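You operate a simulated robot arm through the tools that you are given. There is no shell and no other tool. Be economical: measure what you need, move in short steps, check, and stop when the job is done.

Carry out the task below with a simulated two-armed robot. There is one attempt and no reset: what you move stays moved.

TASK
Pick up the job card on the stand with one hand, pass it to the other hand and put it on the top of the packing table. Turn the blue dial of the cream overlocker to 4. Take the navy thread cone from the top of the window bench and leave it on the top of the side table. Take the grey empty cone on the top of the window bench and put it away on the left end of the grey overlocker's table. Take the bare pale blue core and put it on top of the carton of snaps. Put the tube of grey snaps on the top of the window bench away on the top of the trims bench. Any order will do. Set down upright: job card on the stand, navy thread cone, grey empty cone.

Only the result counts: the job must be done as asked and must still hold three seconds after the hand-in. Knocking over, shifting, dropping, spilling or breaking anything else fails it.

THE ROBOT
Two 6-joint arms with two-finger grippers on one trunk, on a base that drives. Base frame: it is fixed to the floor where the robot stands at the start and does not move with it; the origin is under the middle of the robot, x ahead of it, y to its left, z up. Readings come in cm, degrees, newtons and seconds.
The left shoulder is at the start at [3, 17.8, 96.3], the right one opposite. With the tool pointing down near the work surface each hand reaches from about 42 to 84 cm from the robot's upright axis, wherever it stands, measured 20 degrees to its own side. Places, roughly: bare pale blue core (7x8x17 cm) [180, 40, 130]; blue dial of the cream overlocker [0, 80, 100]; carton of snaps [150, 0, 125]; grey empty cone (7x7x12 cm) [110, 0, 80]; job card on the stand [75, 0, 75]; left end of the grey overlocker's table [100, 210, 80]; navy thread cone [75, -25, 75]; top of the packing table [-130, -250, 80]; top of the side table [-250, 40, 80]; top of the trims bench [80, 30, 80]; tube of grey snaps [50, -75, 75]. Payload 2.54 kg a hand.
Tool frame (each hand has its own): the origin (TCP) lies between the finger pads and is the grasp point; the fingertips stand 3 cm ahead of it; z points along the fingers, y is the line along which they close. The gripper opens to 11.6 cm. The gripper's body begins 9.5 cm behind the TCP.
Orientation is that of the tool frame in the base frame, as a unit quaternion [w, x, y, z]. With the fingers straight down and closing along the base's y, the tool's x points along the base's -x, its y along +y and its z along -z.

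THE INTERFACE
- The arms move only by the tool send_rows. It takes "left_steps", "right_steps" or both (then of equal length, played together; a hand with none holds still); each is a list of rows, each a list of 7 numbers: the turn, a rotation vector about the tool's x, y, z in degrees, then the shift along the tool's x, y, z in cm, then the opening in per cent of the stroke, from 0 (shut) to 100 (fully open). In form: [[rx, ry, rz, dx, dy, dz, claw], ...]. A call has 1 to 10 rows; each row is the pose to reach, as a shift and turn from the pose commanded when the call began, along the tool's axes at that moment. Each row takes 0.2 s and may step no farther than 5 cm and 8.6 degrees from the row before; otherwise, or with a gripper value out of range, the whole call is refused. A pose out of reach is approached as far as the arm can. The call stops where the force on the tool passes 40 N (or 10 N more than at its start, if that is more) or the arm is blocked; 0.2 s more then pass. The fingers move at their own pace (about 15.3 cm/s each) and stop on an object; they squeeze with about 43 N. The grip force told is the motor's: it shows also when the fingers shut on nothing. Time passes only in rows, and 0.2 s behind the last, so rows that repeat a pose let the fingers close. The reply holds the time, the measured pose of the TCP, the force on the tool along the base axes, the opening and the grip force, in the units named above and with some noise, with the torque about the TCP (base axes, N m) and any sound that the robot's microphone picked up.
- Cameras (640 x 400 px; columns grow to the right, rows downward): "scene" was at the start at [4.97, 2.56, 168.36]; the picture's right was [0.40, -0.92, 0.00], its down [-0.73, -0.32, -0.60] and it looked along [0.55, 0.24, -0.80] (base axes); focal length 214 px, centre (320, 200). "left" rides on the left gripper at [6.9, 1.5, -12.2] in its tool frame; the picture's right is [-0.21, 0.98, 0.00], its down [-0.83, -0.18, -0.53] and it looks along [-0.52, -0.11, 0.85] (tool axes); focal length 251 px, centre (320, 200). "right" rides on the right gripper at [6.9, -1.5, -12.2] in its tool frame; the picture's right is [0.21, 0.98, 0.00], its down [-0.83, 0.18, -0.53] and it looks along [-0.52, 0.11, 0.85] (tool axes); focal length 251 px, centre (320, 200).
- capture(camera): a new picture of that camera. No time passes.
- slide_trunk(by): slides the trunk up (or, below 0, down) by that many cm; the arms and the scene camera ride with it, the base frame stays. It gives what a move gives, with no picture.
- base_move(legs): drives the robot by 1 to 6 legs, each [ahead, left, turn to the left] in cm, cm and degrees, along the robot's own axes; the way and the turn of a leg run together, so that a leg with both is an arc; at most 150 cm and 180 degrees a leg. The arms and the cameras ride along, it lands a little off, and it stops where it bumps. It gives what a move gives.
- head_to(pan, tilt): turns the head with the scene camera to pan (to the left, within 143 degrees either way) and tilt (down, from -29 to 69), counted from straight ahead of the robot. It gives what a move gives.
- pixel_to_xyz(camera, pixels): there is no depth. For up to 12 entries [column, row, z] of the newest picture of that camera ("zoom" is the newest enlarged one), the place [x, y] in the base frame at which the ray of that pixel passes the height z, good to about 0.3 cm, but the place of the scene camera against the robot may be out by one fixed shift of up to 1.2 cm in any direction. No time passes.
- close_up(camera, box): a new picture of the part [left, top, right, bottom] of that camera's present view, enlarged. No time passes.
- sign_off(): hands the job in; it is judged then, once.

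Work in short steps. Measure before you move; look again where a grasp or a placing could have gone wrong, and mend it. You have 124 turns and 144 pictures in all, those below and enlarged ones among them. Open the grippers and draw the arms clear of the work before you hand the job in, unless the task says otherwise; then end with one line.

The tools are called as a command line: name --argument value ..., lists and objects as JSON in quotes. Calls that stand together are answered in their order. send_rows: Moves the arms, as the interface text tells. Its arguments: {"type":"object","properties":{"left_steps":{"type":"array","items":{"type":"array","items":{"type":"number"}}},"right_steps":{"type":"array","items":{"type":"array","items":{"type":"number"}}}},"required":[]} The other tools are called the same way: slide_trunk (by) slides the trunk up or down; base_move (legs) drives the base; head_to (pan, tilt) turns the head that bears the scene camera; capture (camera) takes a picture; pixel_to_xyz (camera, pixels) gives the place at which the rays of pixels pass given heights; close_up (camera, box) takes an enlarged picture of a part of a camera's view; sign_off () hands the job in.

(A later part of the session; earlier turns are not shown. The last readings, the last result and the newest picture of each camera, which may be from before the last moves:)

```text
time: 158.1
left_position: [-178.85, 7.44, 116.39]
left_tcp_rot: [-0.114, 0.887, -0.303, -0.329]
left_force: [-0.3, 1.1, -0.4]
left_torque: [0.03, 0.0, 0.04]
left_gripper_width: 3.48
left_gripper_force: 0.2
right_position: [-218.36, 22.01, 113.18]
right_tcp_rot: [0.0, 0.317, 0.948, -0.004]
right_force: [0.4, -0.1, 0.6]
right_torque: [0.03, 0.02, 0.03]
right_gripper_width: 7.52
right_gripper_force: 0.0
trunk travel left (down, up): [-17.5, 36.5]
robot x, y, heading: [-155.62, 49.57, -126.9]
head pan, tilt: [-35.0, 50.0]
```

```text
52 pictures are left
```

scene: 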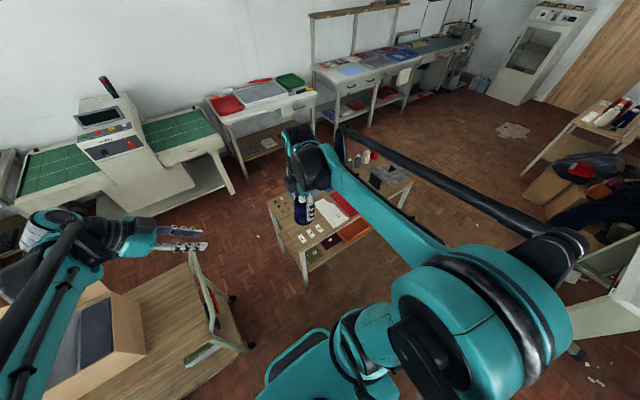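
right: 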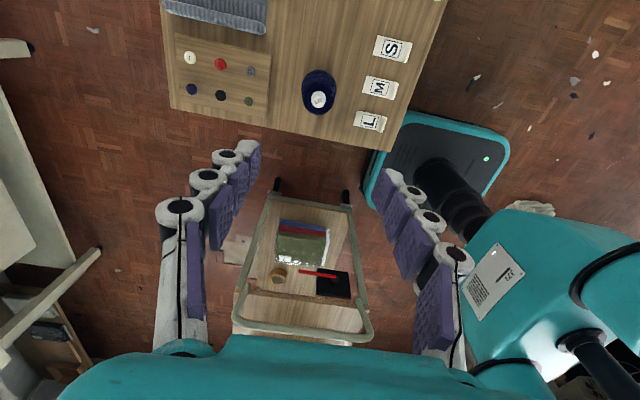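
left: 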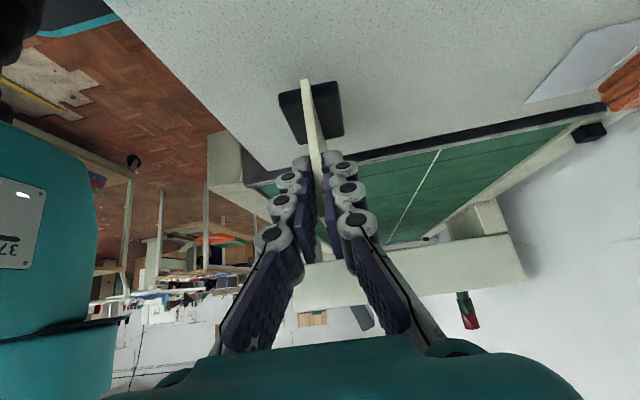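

Navy cone stands upright on the side table. I pull the hand in, raise the trunk, and drive to the cream overlocker's front (strafe back, turn 180°).

send_rows --right_steps '[[0, 0, 0, -1, 4, 0, 65], [0, 0, 0, -2, 8, 0, 65], [0, 0, 0, -3, 12, 0, 65], [0, 0, 0, -4, 16, 0, 65], [0, 0, 0, -5, 20, 0, 65]]'

slide_trunk --by 18

base_move --legs '[[-12, 0, 0], [0, 116, 0], [0, 0, 180], [38, 0, 0]]'

head_to --pan 0 --tilt 50

capture --camera "scene"

```text
time: 159.3
left_position: [-178.69, 7.57, 116.45]
left_tcp_rot: [-0.113, 0.887, -0.302, -0.33]
left_force: [0.9, 0.3, -0.9]
left_torque: [-0.06, 0.04, 0.04]
left_gripper_width: 3.48
left_gripper_force: 0.0
right_position: [-202.31, 35.0, 113.12]
right_tcp_rot: [-0.001, 0.317, 0.949, -0.004]
right_force: [0.3, -0.1, 0.0]
right_torque: [-0.05, 0.02, 0.01]
right_gripper_width: 7.53
right_gripper_force: 0.1
trunk travel left (down, up): [-17.5, 36.5]
robot x, y, heading: [-155.97, 49.78, -127.0]
head pan, tilt: [-35.0, 50.0]
```

```text
time: 161.3
left_position: [-178.9, 7.51, 134.32]
left_tcp_rot: [-0.114, 0.888, -0.301, -0.33]
left_force: [-0.2, -0.1, -0.4]
left_torque: [-0.02, 0.0, -0.01]
left_gripper_width: 3.5
left_gripper_force: 0.1
right_position: [-202.5, 34.97, 131.07]
right_tcp_rot: [0.0, 0.317, 0.948, -0.003]
right_force: [0.3, -0.4, 0.3]
right_torque: [-0.01, 0.0, 0.02]
right_gripper_width: 7.52
right_gripper_force: 0.1
trunk travel left (down, up): [-35.5, 18.5]
robot x, y, heading: [-156.17, 49.53, -126.8]
head pan, tilt: [-35.0, 50.0]
```

```text
time: 177.4
left_position: [-9.17, 61.83, 134.41]
left_tcp_rot: [0.329, 0.306, 0.886, -0.116]
left_force: [0.5, 0.6, -0.5]
left_torque: [0.03, 0.04, 0.01]
left_gripper_width: 3.47
left_gripper_force: 0.0
right_position: [14.11, 34.08, 131.16]
right_tcp_rot: [-0.003, 0.947, -0.322, 0.0]
right_force: [-0.3, -0.2, -0.4]
right_torque: [0.02, 0.0, 0.0]
right_gripper_width: 7.58
right_gripper_force: 0.1
trunk travel left (down, up): [-35.5, 18.5]
robot x, y, heading: [-32.63, 19.96, 52.7]
head pan, tilt: [-35.0, 50.0]
```

```text
time: 178.4
left_position: [-9.26, 61.67, 134.36]
left_tcp_rot: [0.328, 0.306, 0.886, -0.116]
left_force: [-0.2, -0.3, -0.7]
left_torque: [-0.06, 0.0, -0.03]
left_gripper_width: 3.48
left_gripper_force: 0.1
right_position: [14.19, 34.03, 130.97]
right_tcp_rot: [-0.003, 0.947, -0.323, 0.0]
right_force: [-0.3, -0.1, -0.3]
right_torque: [0.01, 0.03, -0.02]
right_gripper_width: 7.54
right_gripper_force: 0.1
trunk travel left (down, up): [-35.5, 18.5]
robot x, y, heading: [-32.59, 19.81, 52.5]
head pan, tilt: [0.0, 50.0]
```

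```text
51 pictures are left
```

scene: 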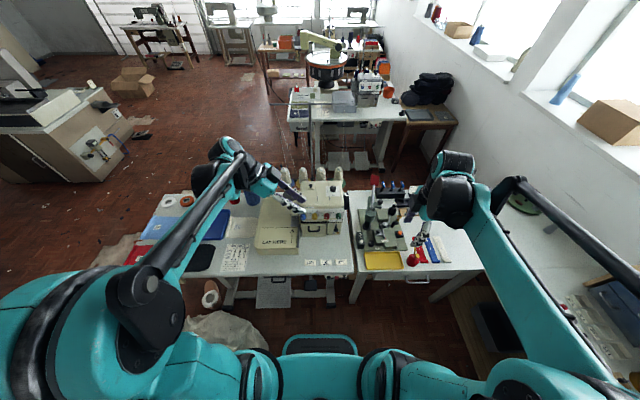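

The overlocker's dials face me. I zoom in on them and measure.

close_up --camera "scene" --box '[285, 175, 365, 245]'

pixel_to_xyz --camera "scene" --pixels '[[310, 213, 100], [322, 215, 100], [333, 215, 100], [320, 262, 80], [355, 268, 80], [150, 240, 80]]'

```text
5.71 times, centred on (325, 210) of scene
```

zoom: 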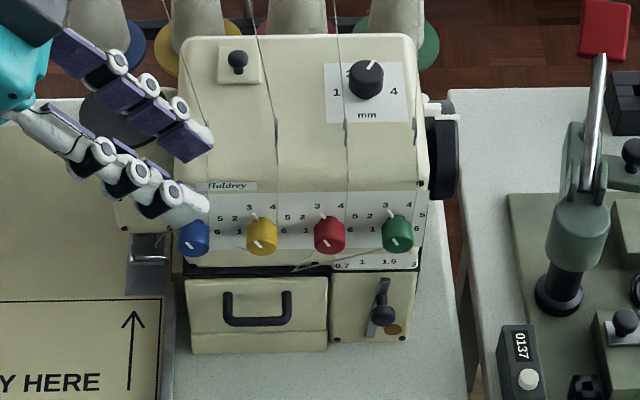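

```text
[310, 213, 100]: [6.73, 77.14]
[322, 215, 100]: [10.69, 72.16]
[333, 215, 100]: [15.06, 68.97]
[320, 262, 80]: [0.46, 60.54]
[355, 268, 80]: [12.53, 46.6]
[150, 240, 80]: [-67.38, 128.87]
```

The left hand hides the blue dial. I untilt and unyaw the left hand and pull it back for a clear look.

send_rows --left_steps '[[0, 8, 0, 0, -2, 0, 30], [0, 16, 0, 0, -4, 0, 30], [0, 24, 0, 0, -6, 0, 30], [0, 32, 0, 0, -8, 0, 30], [0, 40, 0, 0, -10, 0, 30]]'

send_rows --left_steps '[[0, 0, -8.5, 1, 0, 0, 30], [0, 0, -17, 2, 0, 0, 30], [0, 0, -25.5, 3, 0, 0, 30], [0, 0, -34, 4, 0, 0, 30], [0, 0, -42.5, 5, 0, 0, 30], [0, 0, -51, 6, 0, 0, 30], [0, 0, -59.5, 7, 0, 0, 30], [0, 0, -68, 8, 0, 0, 30], [0, 0, -76.5, 9, 0, 0, 30], [0, 0, -85, 10, 0, 0, 30]]'

send_rows --left_steps '[[0, -8.5, 0, 0, 0, 0, 30], [0, -17, 0, 0, 0, 0, 30], [0, -25.5, 0, 0, 0, 0, 30], [0, -34, 0, 0, 0, 0, 30], [0, -42.5, 0, 0, 0, 0, 30], [0, -51, 0, 0, 0, 0, 30], [0, -59.5, 0, 0, 0, 0, 30], [0, -68, 0, 0, 0, 0, 30]]'

close_up --camera "scene" --box '[285, 175, 365, 245]'

capture --camera "left"

```text
time: 179.6
left_position: [-15.43, 53.88, 134.29]
left_tcp_rot: [0.005, 0.328, 0.945, -0.004]
left_force: [-0.2, -0.2, 0.5]
left_torque: [0.0, -0.02, -0.04]
left_gripper_width: 3.48
left_gripper_force: 0.0
right_position: [14.05, 34.04, 130.97]
right_tcp_rot: [-0.003, 0.947, -0.322, 0.0]
right_force: [-0.4, 0.8, 0.3]
right_torque: [-0.02, 0.03, 0.02]
right_gripper_width: 7.54
right_gripper_force: 0.1
trunk travel left (down, up): [-35.5, 18.5]
robot x, y, heading: [-32.11, 19.85, 52.6]
head pan, tilt: [0.0, 50.0]
```

```text
time: 181.8
left_position: [-23.31, 60.13, 134.27]
left_tcp_rot: [0.002, -0.397, 0.918, -0.007]
left_force: [0.7, -0.2, 0.0]
left_torque: [0.03, 0.02, -0.01]
left_gripper_width: 3.46
left_gripper_force: 0.1
right_position: [14.24, 34.04, 131.0]
right_tcp_rot: [-0.003, 0.947, -0.322, 0.0]
right_force: [0.4, 0.4, 0.4]
right_torque: [-0.01, 0.01, -0.03]
right_gripper_width: 7.56
right_gripper_force: 0.0
trunk travel left (down, up): [-35.5, 18.5]
robot x, y, heading: [-32.4, 19.9, 52.3]
head pan, tilt: [0.0, 50.0]
```

```text
time: 183.6
left_position: [-22.81, 61.17, 133.82]
left_tcp_rot: [0.515, -0.332, 0.76, 0.216]
left_force: [-0.3, -0.3, -0.3]
left_torque: [-0.01, -0.04, -0.01]
left_gripper_width: 3.46
left_gripper_force: 0.0
left hand out of reach, approached as far as the arm can: row 7, 8
right_position: [14.2, 34.11, 131.09]
right_tcp_rot: [-0.002, 0.947, -0.322, 0.0]
right_force: [0.4, 1.0, -0.4]
right_torque: [-0.01, 0.0, 0.03]
right_gripper_width: 7.54
right_gripper_force: 0.0
trunk travel left (down, up): [-35.5, 18.5]
robot x, y, heading: [-32.16, 19.62, 52.4]
head pan, tilt: [0.0, 50.0]
```

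```text
5.71 times, centred on (325, 210) of scene
```

zoom: 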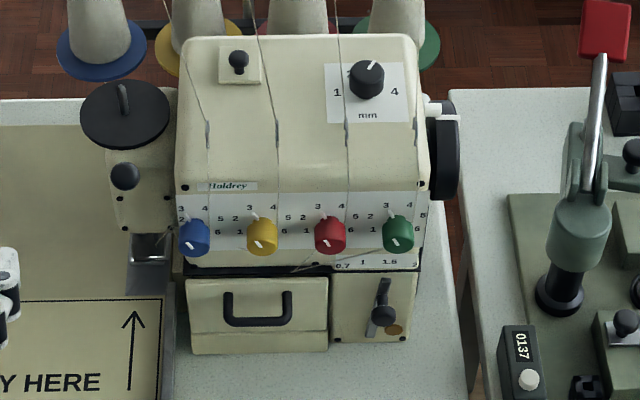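

```text
48 pictures are left
```

left: 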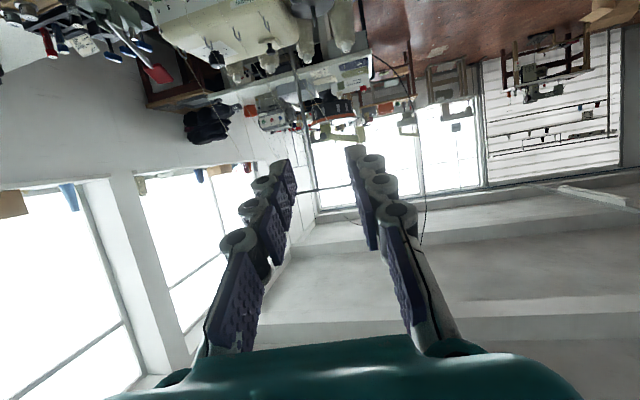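

I zoom tightly on the blue dial to read its pointer.

close_up --camera "scene" --box '[296, 205, 328, 225]'

pixel_to_xyz --camera "zoom" --pixels '[[100, 200, 95], [100, 200, 97], [100, 200, 100], [100, 200, 103], [290, 200, 97]]'

```text
16.00 times, centred on (312, 215) of scene
```

zoom: 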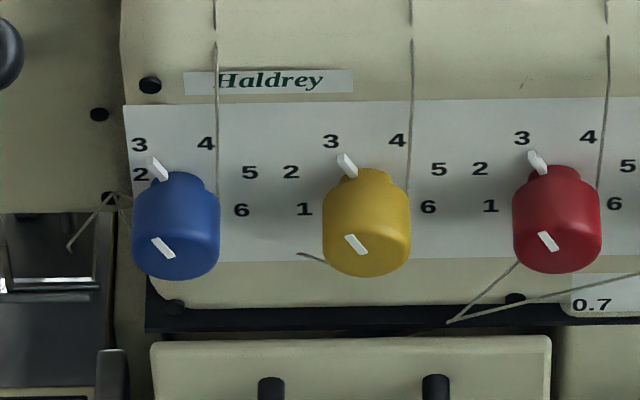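

```text
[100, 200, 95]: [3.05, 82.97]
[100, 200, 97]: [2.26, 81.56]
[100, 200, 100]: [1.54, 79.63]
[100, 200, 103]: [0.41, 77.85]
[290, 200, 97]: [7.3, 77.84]
```

Blue pointer sits at 3 (numbers are 50° apart), so it needs +50° clockwise. I lower the trunk to bring the left hand level with the dial and look.

slide_trunk --by -26

capture --camera "left"

close_up --camera "scene" --box '[240, 120, 400, 240]'

```text
time: 186.3
left_position: [-22.72, 61.1, 107.89]
left_tcp_rot: [0.515, -0.332, 0.76, 0.216]
left_force: [0.5, 0.2, 0.0]
left_torque: [0.0, -0.01, -0.03]
left_gripper_width: 3.46
left_gripper_force: 0.0
right_position: [14.05, 34.0, 105.14]
right_tcp_rot: [-0.003, 0.947, -0.322, 0.0]
right_force: [-0.3, 1.0, -0.1]
right_torque: [-0.03, 0.0, -0.03]
right_gripper_width: 7.53
right_gripper_force: 0.1
trunk travel left (down, up): [-9.5, 44.5]
robot x, y, heading: [-32.23, 19.82, 52.5]
head pan, tilt: [0.0, 50.0]
```

```text
46 pictures are left
```

left: 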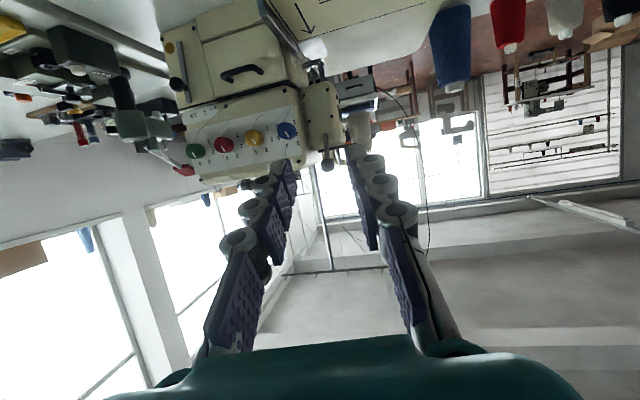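

```text
3.33 times, centred on (320, 180) of scene
```

zoom: 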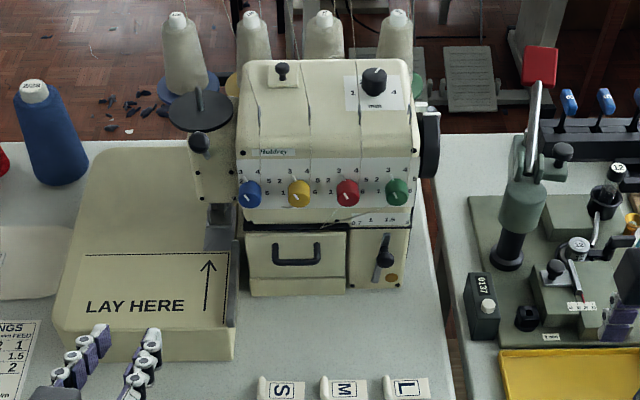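

Both cameras see the blue dial: left (288,131), zoom (250,199). I triangulate.

pixel_to_xyz --camera "zoom" --pixels '[[250, 200, 94], [250, 200, 97], [250, 200, 100], [397, 200, 97]]'

pixel_to_xyz --camera "left" --pixels '[[287, 131, 94], [287, 131, 97], [287, 131, 100], [196, 151, 97], [196, 151, 100]]'

close_up --camera "left" --box '[240, 100, 320, 150]'

```text
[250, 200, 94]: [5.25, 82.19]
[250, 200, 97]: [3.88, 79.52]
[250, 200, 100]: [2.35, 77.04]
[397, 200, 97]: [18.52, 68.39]
```

```text
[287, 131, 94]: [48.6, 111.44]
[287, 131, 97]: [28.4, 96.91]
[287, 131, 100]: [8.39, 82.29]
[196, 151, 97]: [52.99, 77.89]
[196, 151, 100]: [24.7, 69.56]
```

```text
8.00 times, centred on (280, 125) of left
```

zoom: 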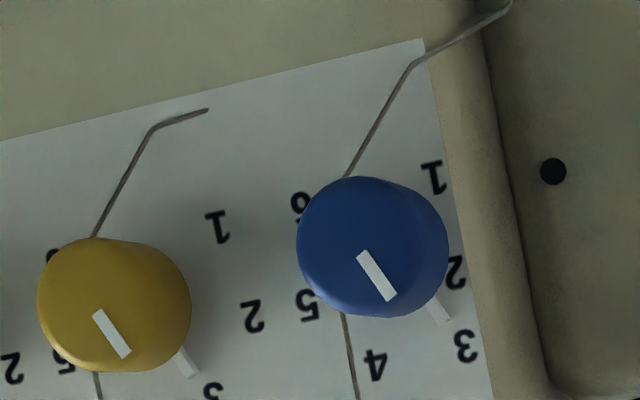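

Dial face ≈(2.2,77.2,100.8). I orient the left hand along the dial axis and go to 8 cm in front of it.

send_rows --left_steps '[[-1.3, -2.8, -0.2, -0.4, -1.6, 4.15, 30], [-2.6, -5.6, -0.4, -0.8, -3.2, 8.3, 30], [-3.9, -8.5, -0.5, -1.2, -4.8, 12.45, 30], [-5.2, -11.3, -0.7, -1.6, -6.4, 16.6, 30], [-6.5, -14.1, -0.9, -1.95, -7.95, 20.75, 30]]'

capture --camera "left"

close_up --camera "scene" --box '[260, 130, 360, 205]'

```text
time: 187.5
left_position: [-2.95, 70.41, 101.79]
left_tcp_rot: [0.585, -0.338, 0.676, 0.293]
left_force: [0.6, 0.2, -0.2]
left_torque: [0.01, 0.01, 0.02]
left_gripper_width: 3.47
left_gripper_force: 0.0
right_position: [14.4, 34.18, 104.89]
right_tcp_rot: [-0.003, 0.946, -0.323, 0.0]
right_force: [0.2, -0.1, -0.1]
right_torque: [-0.02, 0.03, 0.02]
right_gripper_width: 7.52
right_gripper_force: 0.1
trunk travel left (down, up): [-9.5, 44.5]
robot x, y, heading: [-32.24, 19.84, 52.6]
head pan, tilt: [0.0, 50.0]
```

```text
43 pictures are left
```

left: 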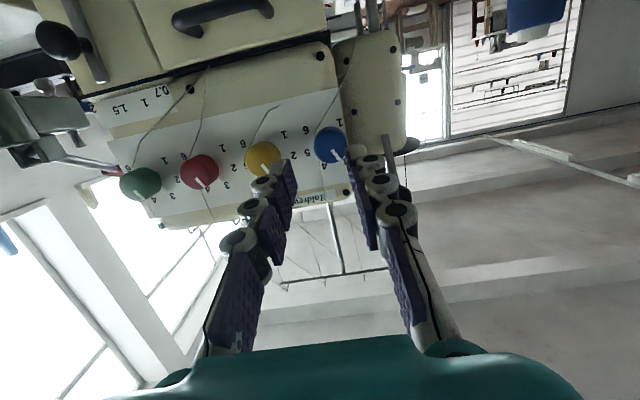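

```text
5.33 times, centred on (310, 168) of scene
```

zoom: 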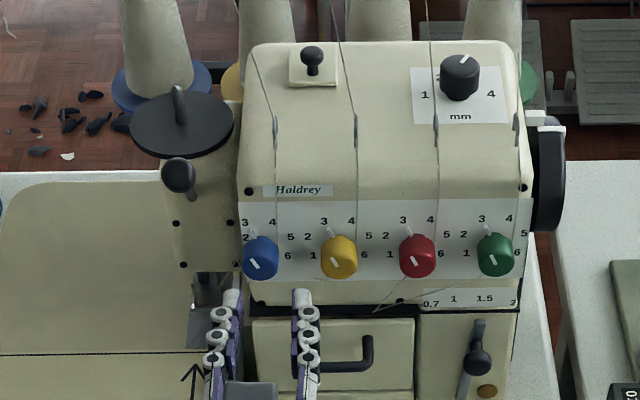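

I recompute the dial from this nearer view (face ≈(329,147)).

close_up --camera "left" --box '[240, 100, 400, 200]'

pixel_to_xyz --camera "zoom" --pixels '[[355, 190, 100], [355, 190, 101], [355, 190, 102], [355, 190, 99], [100, 230, 101]]'

pixel_to_xyz --camera "scene" --pixels '[[298.9, 179.5, 100], [298.9, 179.5, 101], [298.9, 179.5, 102]]'

```text
4.00 times, centred on (320, 150) of left
```

zoom: 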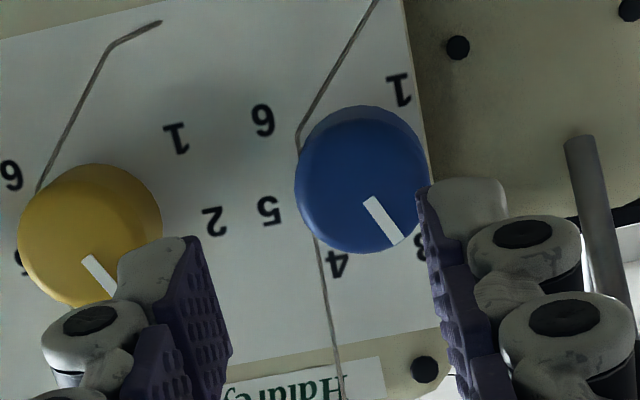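

```text
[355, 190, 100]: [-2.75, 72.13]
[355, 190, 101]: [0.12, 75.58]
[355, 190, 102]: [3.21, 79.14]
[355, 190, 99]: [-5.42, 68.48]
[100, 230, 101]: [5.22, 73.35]
```

```text
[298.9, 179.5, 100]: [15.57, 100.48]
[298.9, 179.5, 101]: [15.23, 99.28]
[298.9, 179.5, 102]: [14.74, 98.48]
```

Refined dial face (0.75,76.5,101.2). I correct by dy +0.7, dx −0.4 and advance 5.8 cm.

send_rows --left_steps '[[0, 0, 0, -0.4, 0.7, 1, 35], [0, 0, 0, -0.4, 0.7, 3, 35], [0, 0, 0, -0.4, 0.7, 4.5, 35], [0, 0, 0, -0.4, 0.7, 5.8, 35]]'

close_up --camera "left" --box '[240, 90, 400, 200]'

close_up --camera "scene" --box '[270, 150, 340, 200]'

```text
time: 188.5
left_position: [-0.16, 75.24, 101.52]
left_tcp_rot: [0.585, -0.339, 0.676, 0.294]
left_force: [0.4, -0.3, 0.0]
left_torque: [0.03, 0.0, 0.01]
left_gripper_width: 4.06
left_gripper_force: 0.2
right_position: [14.11, 34.16, 105.06]
right_tcp_rot: [-0.003, 0.947, -0.323, 0.001]
right_force: [-0.4, -0.4, 0.8]
right_torque: [0.02, 0.02, -0.03]
right_gripper_width: 7.56
right_gripper_force: 0.1
trunk travel left (down, up): [-9.5, 44.5]
robot x, y, heading: [-32.72, 19.99, 52.4]
head pan, tilt: [0.0, 50.0]
```

```text
3.64 times, centred on (320, 145) of left
```

zoom: 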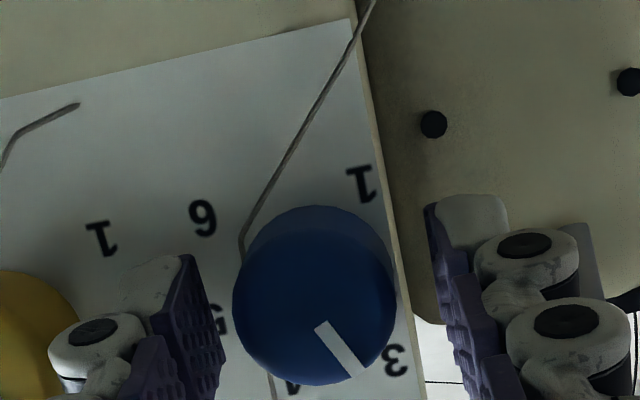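

```text
8.00 times, centred on (305, 175) of scene
```

zoom: 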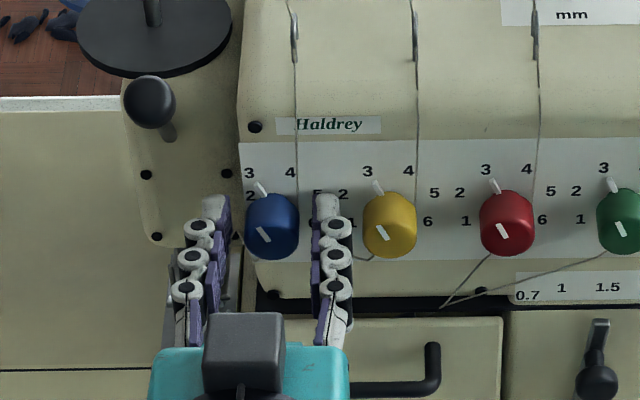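

Fingers bracket the blue dial. I close on it.

send_rows --left_steps '[[0, 0, 0, 0, 0, 0, 25], [0, 0, 0, 0, 0, 0, 10], [0, 0, 0, 0, 0, 0, 5], [0, 0, 0, 0, 0, 0, 5]]'

send_rows --left_steps '[[0, 0, 8, 0, 0, 0, 5], [0, 0, 16, 0, 0, 0, 5], [0, 0, 24, 0, 0, 0, 5]]'

close_up --camera "scene" --box '[280, 160, 330, 195]'

close_up --camera "left" --box '[240, 90, 400, 200]'

```text
time: 189.5
left_position: [-0.23, 75.29, 101.6]
left_tcp_rot: [0.585, -0.339, 0.675, 0.294]
left_force: [2.7, 1.5, 2.5]
left_torque: [0.08, -0.14, -0.07]
left_gripper_width: 2.59
left_gripper_force: 44.8
right_position: [14.11, 34.01, 104.95]
right_tcp_rot: [-0.003, 0.947, -0.323, 0.0]
right_force: [0.7, 0.5, -0.3]
right_torque: [-0.02, -0.01, -0.01]
right_gripper_width: 7.53
right_gripper_force: 0.1
trunk travel left (down, up): [-9.5, 44.5]
robot x, y, heading: [-32.34, 19.85, 52.7]
head pan, tilt: [0.0, 50.0]
```

```text
time: 190.3
left_position: [-0.24, 75.15, 101.45]
left_tcp_rot: [0.511, -0.189, 0.731, 0.41]
left_force: [5.8, -1.2, 4.8]
left_torque: [-0.45, 0.29, 0.99]
left_gripper_width: 2.65
left_gripper_force: 44.7
right_position: [14.27, 33.97, 105.01]
right_tcp_rot: [-0.003, 0.947, -0.322, -0.001]
right_force: [0.6, -0.5, -0.3]
right_torque: [0.0, -0.01, -0.01]
right_gripper_width: 7.53
right_gripper_force: 0.0
trunk travel left (down, up): [-9.5, 44.5]
robot x, y, heading: [-32.21, 19.74, 52.5]
head pan, tilt: [0.0, 50.0]
```

```text
11.43 times, centred on (305, 178) of scene
```

zoom: 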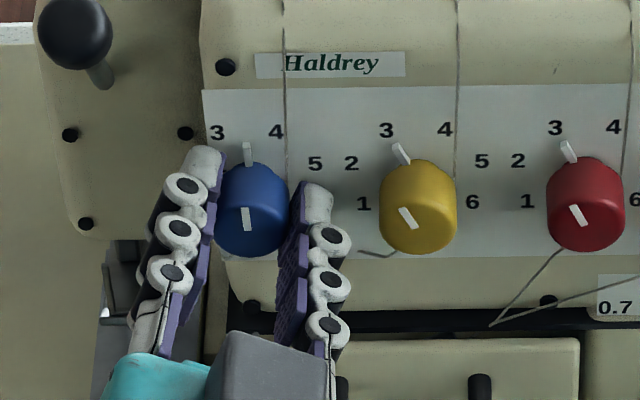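

```text
3.64 times, centred on (320, 145) of left
```

zoom: 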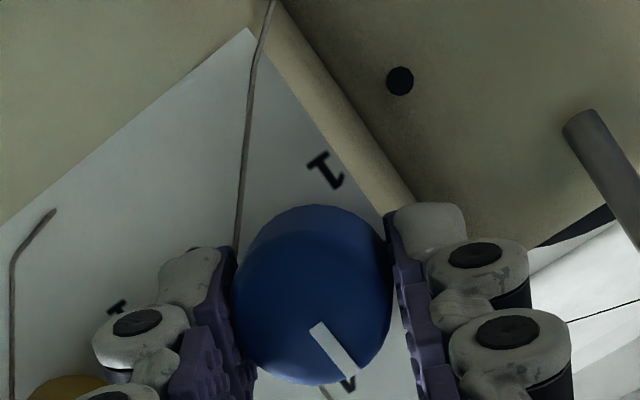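

The dial follows. I turn 26° more and check.

send_rows --left_steps '[[0, 0, 8, 0, 0, 0, 5], [0, 0, 16, 0, 0, 0, 5], [0, 0, 24, 0, 0, 0, 5], [0, 0, 26, 0, 0, 0, 5], [0, 0, 26, 0, 0, 0, 5]]'

close_up --camera "scene" --box '[280, 160, 330, 195]'

```text
time: 191.5
left_position: [-0.12, 75.15, 101.44]
left_tcp_rot: [0.406, -0.02, 0.755, 0.514]
left_force: [6.4, -13.0, -18.0]
left_torque: [0.0, -0.1, 0.08]
left_gripper_width: 2.67
left_gripper_force: 45.3
right_position: [14.29, 34.03, 105.04]
right_tcp_rot: [-0.003, 0.946, -0.323, -0.001]
right_force: [-0.6, 0.6, -0.3]
right_torque: [0.02, 0.01, 0.0]
right_gripper_width: 7.53
right_gripper_force: 0.1
trunk travel left (down, up): [-9.5, 44.5]
robot x, y, heading: [-32.55, 20.03, 52.5]
head pan, tilt: [0.0, 50.0]
```

```text
11.43 times, centred on (305, 178) of scene
```

zoom: 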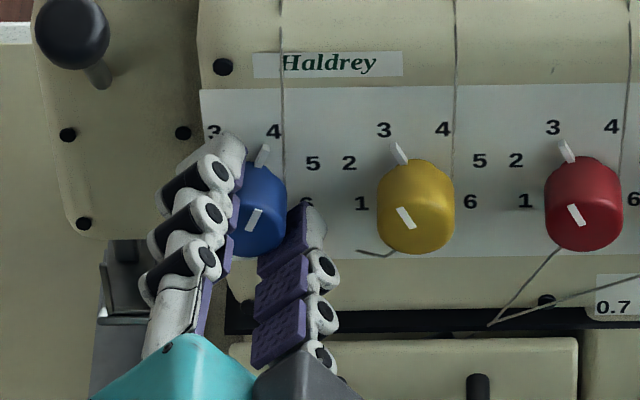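

Pointer is on 4. I open and back straight off, then verify.

send_rows --left_steps '[[0, 0, 0, 0, 0, 0, 20], [0, 0, 0, 0, 0, 0, 35], [0, 0, 0, 0, 0, -3, 35], [0, 0, 0, 0, 0, -7, 35], [0, 0, 0, 0, 0, -11, 35], [0, 0, 0, 0, 0, -15, 35]]'

close_up --camera "scene" --box '[286, 162, 322, 190]'

close_up --camera "left" --box '[240, 80, 400, 180]'

```text
time: 192.9
left_position: [-9.11, 63.27, 104.25]
left_tcp_rot: [0.406, -0.021, 0.755, 0.514]
left_force: [-0.3, -0.3, -0.2]
left_torque: [0.0, 0.01, -0.01]
left_gripper_width: 4.05
left_gripper_force: 0.0
left hand out of reach, approached as far as the arm can: row 5, 6
right_position: [14.04, 33.95, 105.08]
right_tcp_rot: [-0.004, 0.947, -0.322, 0.0]
right_force: [-0.2, -0.3, 0.7]
right_torque: [0.02, -0.01, 0.0]
right_gripper_width: 7.54
right_gripper_force: 0.0
trunk travel left (down, up): [-9.5, 44.5]
robot x, y, heading: [-32.13, 19.8, 52.7]
head pan, tilt: [0.0, 50.0]
```

```text
14.29 times, centred on (304, 176) of scene
```

zoom: 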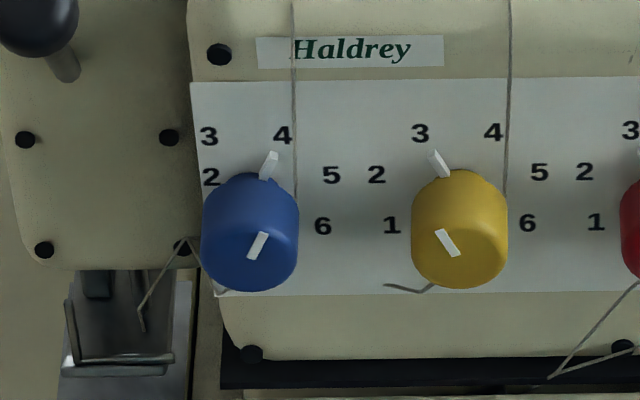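

```text
4.00 times, centred on (320, 130) of left
```

zoom: 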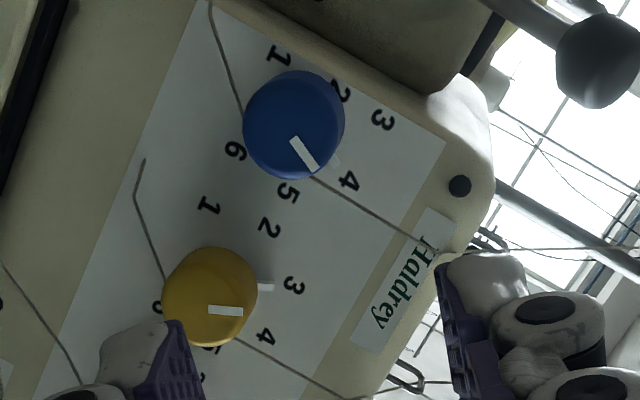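

Nearly on 4; I zoom further in the left camera to judge the exact pointer angle.

close_up --camera "left" --box '[290, 90, 350, 130]'

close_up --camera "scene" --box '[294, 166, 314, 184]'

```text
10.00 times, centred on (320, 110) of left
```

zoom: 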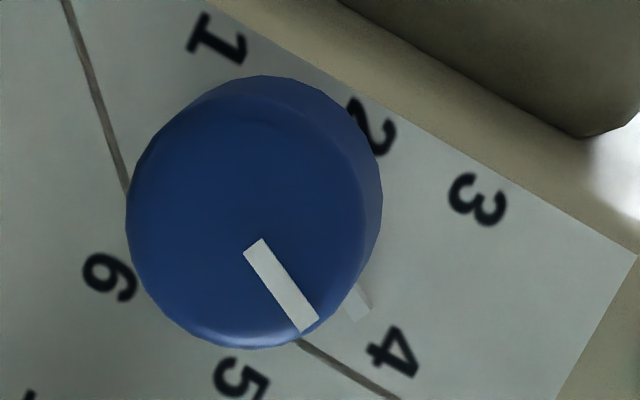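

```text
16.00 times, centred on (304, 175) of scene
```

zoom: 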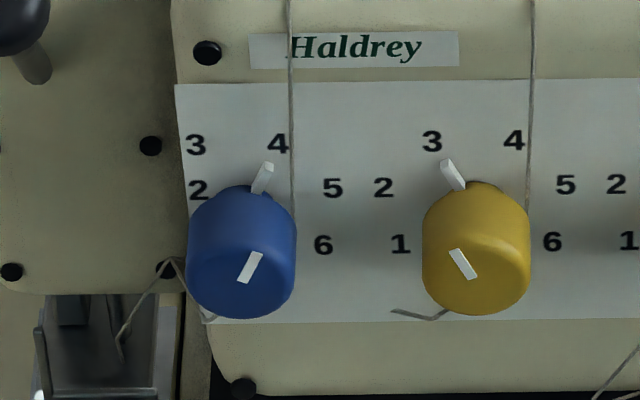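

Dial is at 4. I raise the trunk and map the lane and the grey overlocker's table.

slide_trunk --by 40

head_to --pan 5 --tilt 38

capture --camera "scene"

close_up --camera "scene" --box '[240, 120, 480, 260]'

```text
time: 196.7
left_position: [-9.1, 63.47, 144.25]
left_tcp_rot: [0.406, -0.021, 0.756, 0.513]
left_force: [-0.2, 0.5, -0.1]
left_torque: [-0.04, 0.01, 0.0]
left_gripper_width: 4.04
left_gripper_force: 0.1
right_position: [14.18, 34.04, 145.07]
right_tcp_rot: [-0.002, 0.947, -0.322, -0.001]
right_force: [-0.6, 0.1, 0.3]
right_torque: [0.05, 0.01, -0.01]
right_gripper_width: 7.53
right_gripper_force: 0.0
trunk travel left (down, up): [-49.5, 4.5]
robot x, y, heading: [-31.97, 19.56, 52.4]
head pan, tilt: [0.0, 50.0]
```

```text
time: 197.4
left_position: [-8.99, 63.43, 144.12]
left_tcp_rot: [0.407, -0.022, 0.755, 0.513]
left_force: [-0.2, -0.6, -0.2]
left_torque: [0.01, 0.0, 0.02]
left_gripper_width: 4.06
left_gripper_force: 0.1
right_position: [14.07, 34.12, 144.98]
right_tcp_rot: [-0.003, 0.947, -0.322, 0.0]
right_force: [0.5, 1.0, -0.3]
right_torque: [-0.01, -0.01, -0.01]
right_gripper_width: 7.53
right_gripper_force: 0.1
trunk travel left (down, up): [-49.5, 4.5]
robot x, y, heading: [-32.38, 19.94, 52.7]
head pan, tilt: [5.0, 38.0]
```

```text
31 pictures are left
```

scene: 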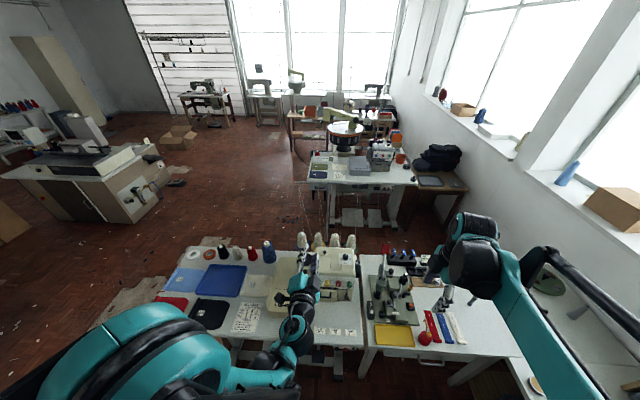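

```text
2.67 times, centred on (360, 190) of scene
```

zoom: 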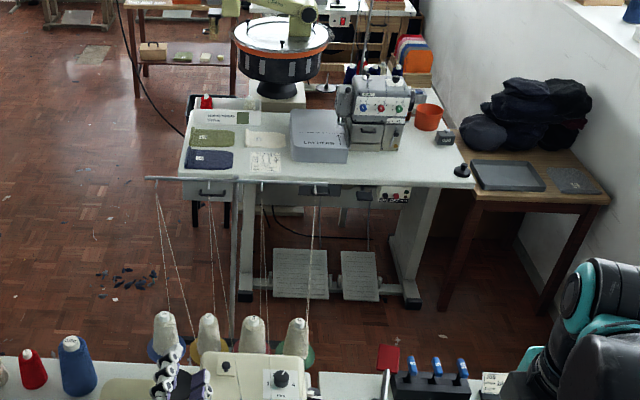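

I query the lane's obstacles from this enlarged view.

pixel_to_xyz --camera "zoom" --pixels '[[178, 180, 80], [475, 188, 80], [205, 100, 80], [245, 318, 0], [412, 308, 0], [440, 305, 0], [545, 312, 0], [5, 368, 78], [370, 345, 80], [480, 345, 80], [228, 118, 80], [208, 160, 80]]'

pixel_to_xyz --camera "scene" --pixels '[[135, 222, 0], [55, 210, 0], [185, 247, 78], [90, 330, 78]]'

```text
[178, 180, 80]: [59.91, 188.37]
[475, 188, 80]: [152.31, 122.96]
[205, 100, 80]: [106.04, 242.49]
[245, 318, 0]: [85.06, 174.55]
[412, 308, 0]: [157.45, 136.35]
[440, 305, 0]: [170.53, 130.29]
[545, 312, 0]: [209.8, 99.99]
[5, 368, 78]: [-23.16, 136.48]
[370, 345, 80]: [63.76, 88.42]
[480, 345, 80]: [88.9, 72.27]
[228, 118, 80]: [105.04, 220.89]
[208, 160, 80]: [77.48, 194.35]
```

```text
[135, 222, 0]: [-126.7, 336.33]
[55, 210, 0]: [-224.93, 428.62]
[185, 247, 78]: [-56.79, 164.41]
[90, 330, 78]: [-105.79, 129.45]
```

I check where the thread-stand pipe lies (it must clear my right elbow) and extend the right hand forward to narrow my width.

pixel_to_xyz --camera "zoom" --pixels '[[232, 335, 80], [148, 178, 130], [148, 178, 140], [148, 178, 150], [235, 182, 140], [470, 184, 130], [330, 190, 140]]'

send_rows --right_steps '[[0, 0, 0, -2, -4, 0, 60], [0, 0, 0, -4, -8, 0, 60], [0, 0, 0, -6, -12, 0, 60], [0, 0, 0, -8, -16, 0, 60], [0, 0, 0, -8, -20, 0, 60]]'

base_move --legs '[[-32, 0, 0], [0, 150, 0], [150, 0, 0], [37, 0, 0]]'

```text
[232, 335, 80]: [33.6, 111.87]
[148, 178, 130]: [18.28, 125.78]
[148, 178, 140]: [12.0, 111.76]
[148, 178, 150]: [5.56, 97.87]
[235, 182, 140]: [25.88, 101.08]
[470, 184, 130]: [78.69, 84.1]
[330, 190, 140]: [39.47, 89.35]
```

```text
time: 198.6
left_position: [-8.75, 63.46, 143.98]
left_tcp_rot: [0.406, -0.02, 0.756, 0.513]
left_force: [0.7, 0.1, -0.1]
left_torque: [0.02, 0.02, 0.05]
left_gripper_width: 4.05
left_gripper_force: 0.0
right_position: [20.23, 55.2, 144.99]
right_tcp_rot: [-0.002, 0.947, -0.323, -0.001]
right_force: [-0.9, 0.8, -0.9]
right_torque: [-0.01, 0.04, 0.02]
right_gripper_width: 6.93
right_gripper_force: 0.0
trunk travel left (down, up): [-49.5, 4.5]
robot x, y, heading: [-32.57, 19.69, 52.6]
head pan, tilt: [5.0, 38.0]
```

```text
time: 216.9
left_position: [-34.94, 279.47, 144.17]
left_tcp_rot: [0.404, -0.025, 0.755, 0.516]
left_force: [-0.7, -0.4, 0.5]
left_torque: [-0.01, 0.0, -0.03]
left_gripper_width: 4.07
left_gripper_force: 0.1
right_position: [-6.05, 271.31, 145.27]
right_tcp_rot: [-0.004, 0.948, -0.319, 0.0]
right_force: [0.3, -0.1, 0.8]
right_torque: [0.0, 0.01, 0.01]
right_gripper_width: 6.95
right_gripper_force: 0.0
trunk travel left (down, up): [-49.5, 4.5]
robot x, y, heading: [-58.03, 235.98, 53.3]
head pan, tilt: [5.0, 38.0]
```

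In the lane entrance at n≈154. I turn right 90° and drive along the lane toward the wall.

base_move --legs '[[0, 0, -90.2], [0, 4, 0], [150, 0, 0], [94, 0, 0], [0, -22, 0]]'

head_to --pan -20 --tilt 45

capture --camera "scene"

```text
time: 234.4
left_position: [166.74, 47.88, 144.1]
left_tcp_rot: [0.65, 0.522, 0.547, 0.074]
left_force: [0.4, 0.7, 0.7]
left_torque: [0.02, 0.02, 0.0]
left_gripper_width: 4.08
left_gripper_force: 0.1
right_position: [158.16, 18.98, 145.14]
right_tcp_rot: [0.002, -0.439, 0.899, -0.002]
right_force: [-1.1, 0.4, -0.3]
right_torque: [0.01, -0.01, -0.03]
right_gripper_width: 6.96
right_gripper_force: 0.1
trunk travel left (down, up): [-49.5, 4.5]
robot x, y, heading: [122.89, 71.82, -37.7]
head pan, tilt: [5.0, 38.0]
```

```text
time: 235.3
left_position: [166.84, 47.96, 144.19]
left_tcp_rot: [0.65, 0.521, 0.548, 0.073]
left_force: [-0.2, 0.0, -0.3]
left_torque: [0.01, -0.01, -0.03]
left_gripper_width: 4.05
left_gripper_force: 0.0
right_position: [158.05, 19.02, 145.19]
right_tcp_rot: [0.002, -0.439, 0.899, -0.001]
right_force: [0.2, -0.1, 0.3]
right_torque: [-0.02, 0.03, 0.0]
right_gripper_width: 6.96
right_gripper_force: 0.1
trunk travel left (down, up): [-49.5, 4.5]
robot x, y, heading: [123.07, 71.75, -37.8]
head pan, tilt: [-20.0, 45.0]
```

```text
29 pictures are left
```

scene: 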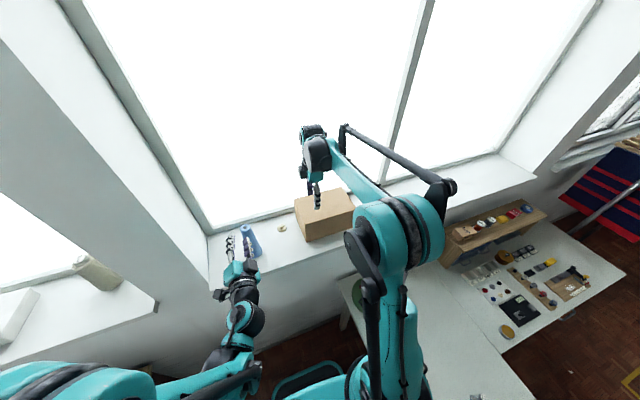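

Core at (250,240) and carton at (325,215) are in reach. I zoom to measure them.

close_up --camera "scene" --box '[200, 170, 380, 290]'

pixel_to_xyz --camera "zoom" --pixels '[[200, 265, 121], [158, 198, 121], [158, 198, 138], [372, 268, 121], [346, 133, 137], [368, 172, 137], [556, 130, 137], [372, 172, 140], [340, 130, 140], [290, 212, 121], [30, 290, 121]]'

capture --camera "right"

```text
3.33 times, centred on (290, 230) of scene
```

zoom: 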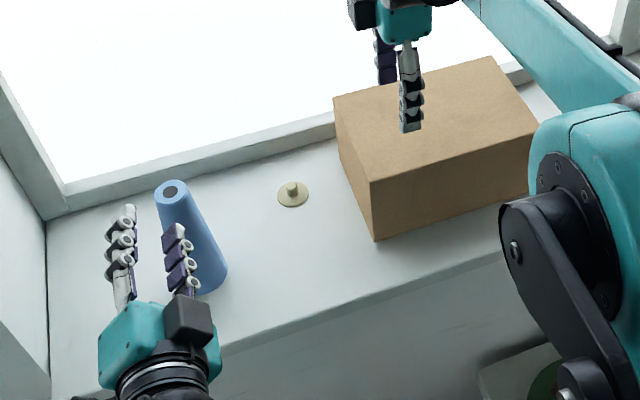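

```text
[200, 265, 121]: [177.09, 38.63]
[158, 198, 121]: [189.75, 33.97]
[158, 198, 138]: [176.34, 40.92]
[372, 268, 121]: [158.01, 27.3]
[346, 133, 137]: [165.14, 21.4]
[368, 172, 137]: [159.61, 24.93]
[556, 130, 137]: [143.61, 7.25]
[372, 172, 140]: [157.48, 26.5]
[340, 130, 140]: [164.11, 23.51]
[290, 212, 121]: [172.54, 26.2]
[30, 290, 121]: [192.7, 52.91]
```

```text
27 pictures are left
```

right: 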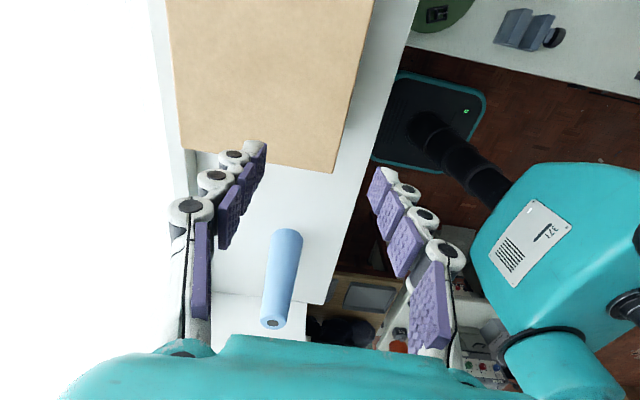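

I triangulate core and carton heights using both cameras.

pixel_to_xyz --camera "zoom" --pixels '[[376, 241, 121], [372, 180, 134], [372, 180, 137], [372, 180, 140], [333, 97, 137], [535, 130, 137], [490, 57, 137], [172, 190, 138], [203, 272, 121]]'

pixel_to_xyz --camera "right" --pixels '[[272, 323, 136], [272, 323, 138], [272, 323, 140], [287, 240, 119], [287, 240, 121], [287, 240, 123], [335, 172, 134], [335, 172, 137], [335, 172, 140], [182, 150, 137]]'

```text
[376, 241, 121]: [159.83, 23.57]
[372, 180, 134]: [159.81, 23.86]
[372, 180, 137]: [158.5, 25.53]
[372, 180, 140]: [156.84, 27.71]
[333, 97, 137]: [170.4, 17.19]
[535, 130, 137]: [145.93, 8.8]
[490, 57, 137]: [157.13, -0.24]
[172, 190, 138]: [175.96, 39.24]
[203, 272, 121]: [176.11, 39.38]
```

```text
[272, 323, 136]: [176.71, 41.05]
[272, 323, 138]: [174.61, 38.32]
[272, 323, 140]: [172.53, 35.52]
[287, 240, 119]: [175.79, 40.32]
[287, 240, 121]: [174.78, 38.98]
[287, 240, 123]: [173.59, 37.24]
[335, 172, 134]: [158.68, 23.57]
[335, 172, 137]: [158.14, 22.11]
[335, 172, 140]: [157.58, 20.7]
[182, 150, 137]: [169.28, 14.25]
```

Core at (174.8,38.8) z 121–138; carton top z 134, centre (158.3,11.2). I first withdraw the left hand from beside the core.

send_rows --left_steps '[[0, 0, 0, 0, 0, -3, 35], [0, 0, -8, 0, 0, -6, 35], [0, 0, -16, 0, 0, -9, 35], [0, 0, -24, 0, 0, -12, 35], [0, 0, -32, 0, 0, -13, 35], [0, 0, -40, 0, 0, -13, 35], [0, 0, -48, 0, 0, -13, 35]]'

send_rows --left_steps '[[0, 8.4, 0, 0, 2, 0, 35], [0, 16.8, 0, 0, 4, 0, 35], [0, 25, 0, 0, 6, 0, 35], [0, 33.5, 0, 0, 8, 0, 35], [0, 42, 0, 0, 10, 0, 35], [0, 50, 0, 0, 12, 0, 35], [0, 58.5, 0, 0, 14, 0, 35], [0, 67, 0, 0, 14, 0, 35], [0, 75, 0, 0, 14, 0, 35]]'

```text
time: 237.1
left_position: [156.67, 52.22, 148.24]
left_tcp_rot: [0.624, 0.252, 0.713, -0.198]
left_force: [0.0, -0.5, -0.1]
left_torque: [-0.01, -0.02, 0.03]
left_gripper_width: 4.05
left_gripper_force: 0.0
right_position: [158.09, 18.96, 145.17]
right_tcp_rot: [0.002, -0.438, 0.899, -0.002]
right_force: [-0.4, -1.2, -0.7]
right_torque: [0.01, 0.03, 0.0]
right_gripper_width: 6.95
right_gripper_force: 0.1
trunk travel left (down, up): [-49.5, 4.5]
robot x, y, heading: [123.48, 72.21, -37.9]
head pan, tilt: [-20.0, 45.0]
stopped in row 7 (left hand): the arm was blocked; the commanded pose is now the measured one
```

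```text
time: 239.1
left_position: [165.33, 63.25, 148.67]
left_tcp_rot: [0.06, 0.322, 0.945, -0.004]
left_force: [0.3, 0.0, -0.1]
left_torque: [0.05, 0.03, -0.01]
left_gripper_width: 4.07
left_gripper_force: 0.1
right_position: [158.05, 18.94, 145.0]
right_tcp_rot: [0.002, -0.438, 0.899, -0.002]
right_force: [-0.5, -0.4, 0.1]
right_torque: [0.0, 0.01, -0.01]
right_gripper_width: 6.98
right_gripper_force: 0.0
trunk travel left (down, up): [-49.5, 4.5]
robot x, y, heading: [122.96, 71.9, -37.8]
head pan, tilt: [-20.0, 45.0]
```

Left hand is clear. I move the right hand over the core (6 rows, slightly raised).

send_rows --right_steps '[[0, 0, 0, -3, 0, -2, 100], [0, 0, 0, -7.5, -0.2, -3, 100], [0, 0, 0, -12, -0.4, -3, 100], [0, 0, 0, -16.5, -0.6, -3, 100], [0, 0, 0, -21, -0.8, -3, 100], [0, 0, 0, -25.9, -0.95, -3, 100]]'

capture --camera "right"

close_up --camera "scene" --box '[180, 160, 380, 290]'

```text
time: 240.5
left_position: [165.37, 63.39, 148.73]
left_tcp_rot: [0.061, 0.322, 0.945, -0.004]
left_force: [0.8, 0.1, 0.1]
left_torque: [-0.06, 0.04, -0.02]
left_gripper_width: 4.1
left_gripper_force: 0.1
right_position: [174.83, 39.07, 148.23]
right_tcp_rot: [0.001, -0.439, 0.899, -0.003]
right_force: [0.2, 0.1, -0.8]
right_torque: [-0.02, 0.04, -0.01]
right_gripper_width: 11.61
right_gripper_force: 0.0
trunk travel left (down, up): [-49.5, 4.5]
robot x, y, heading: [123.75, 71.55, -37.9]
head pan, tilt: [-20.0, 45.0]
```

```text
26 pictures are left
```

right: 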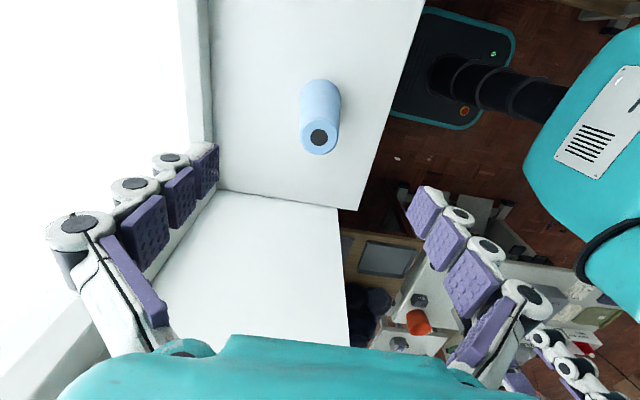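

```text
3.08 times, centred on (280, 225) of scene
```

zoom: 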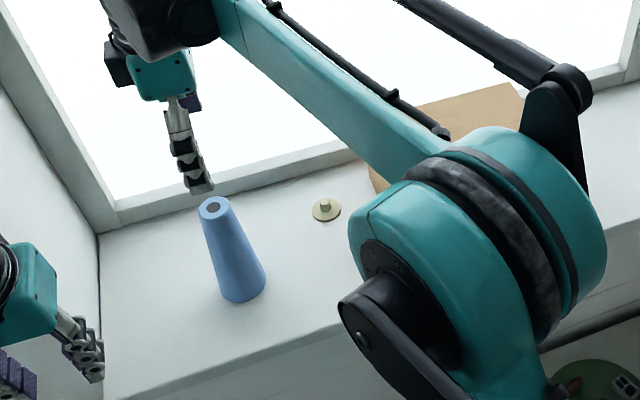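

I recheck the core's top (320,138) from here before descending.

pixel_to_xyz --camera "right" --pixels '[[320, 138, 138], [320, 95, 121], [300, 110, 130], [342, 110, 130], [200, 160, 121]]'

```text
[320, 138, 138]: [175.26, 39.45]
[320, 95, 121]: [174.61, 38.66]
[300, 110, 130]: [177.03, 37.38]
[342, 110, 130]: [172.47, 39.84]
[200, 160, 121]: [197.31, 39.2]
```

Aligned. I descend to z 131.7 and close.

send_rows --right_steps '[[0, 0, 0, 0, 0, 4, 100], [0, 0, 0, 0, 0, 8, 100], [0, 0, 0, 0, 0, 12, 100], [0, 0, 0, 0, 0, 16.5, 100], [0, 0, 0, 0, 0, 16.5, 60], [0, 0, 0, 0, 0, 16.5, 30], [0, 0, 0, 0, 0, 16.5, 20], [0, 0, 0, 0, 0, 16.5, 20]]'

```text
time: 242.3
left_position: [165.01, 63.5, 148.68]
left_tcp_rot: [0.062, 0.322, 0.945, -0.003]
left_force: [0.2, -0.5, -0.2]
left_torque: [0.0, -0.05, 0.02]
left_gripper_width: 4.05
left_gripper_force: 0.1
right_position: [174.82, 38.81, 131.74]
right_tcp_rot: [0.002, -0.438, 0.899, -0.003]
right_force: [1.2, 0.5, -0.2]
right_torque: [-0.05, -0.01, 0.02]
right_gripper_width: 4.65
right_gripper_force: 43.0
trunk travel left (down, up): [-49.5, 4.5]
robot x, y, heading: [123.28, 71.71, -37.9]
head pan, tilt: [-20.0, 45.0]
```

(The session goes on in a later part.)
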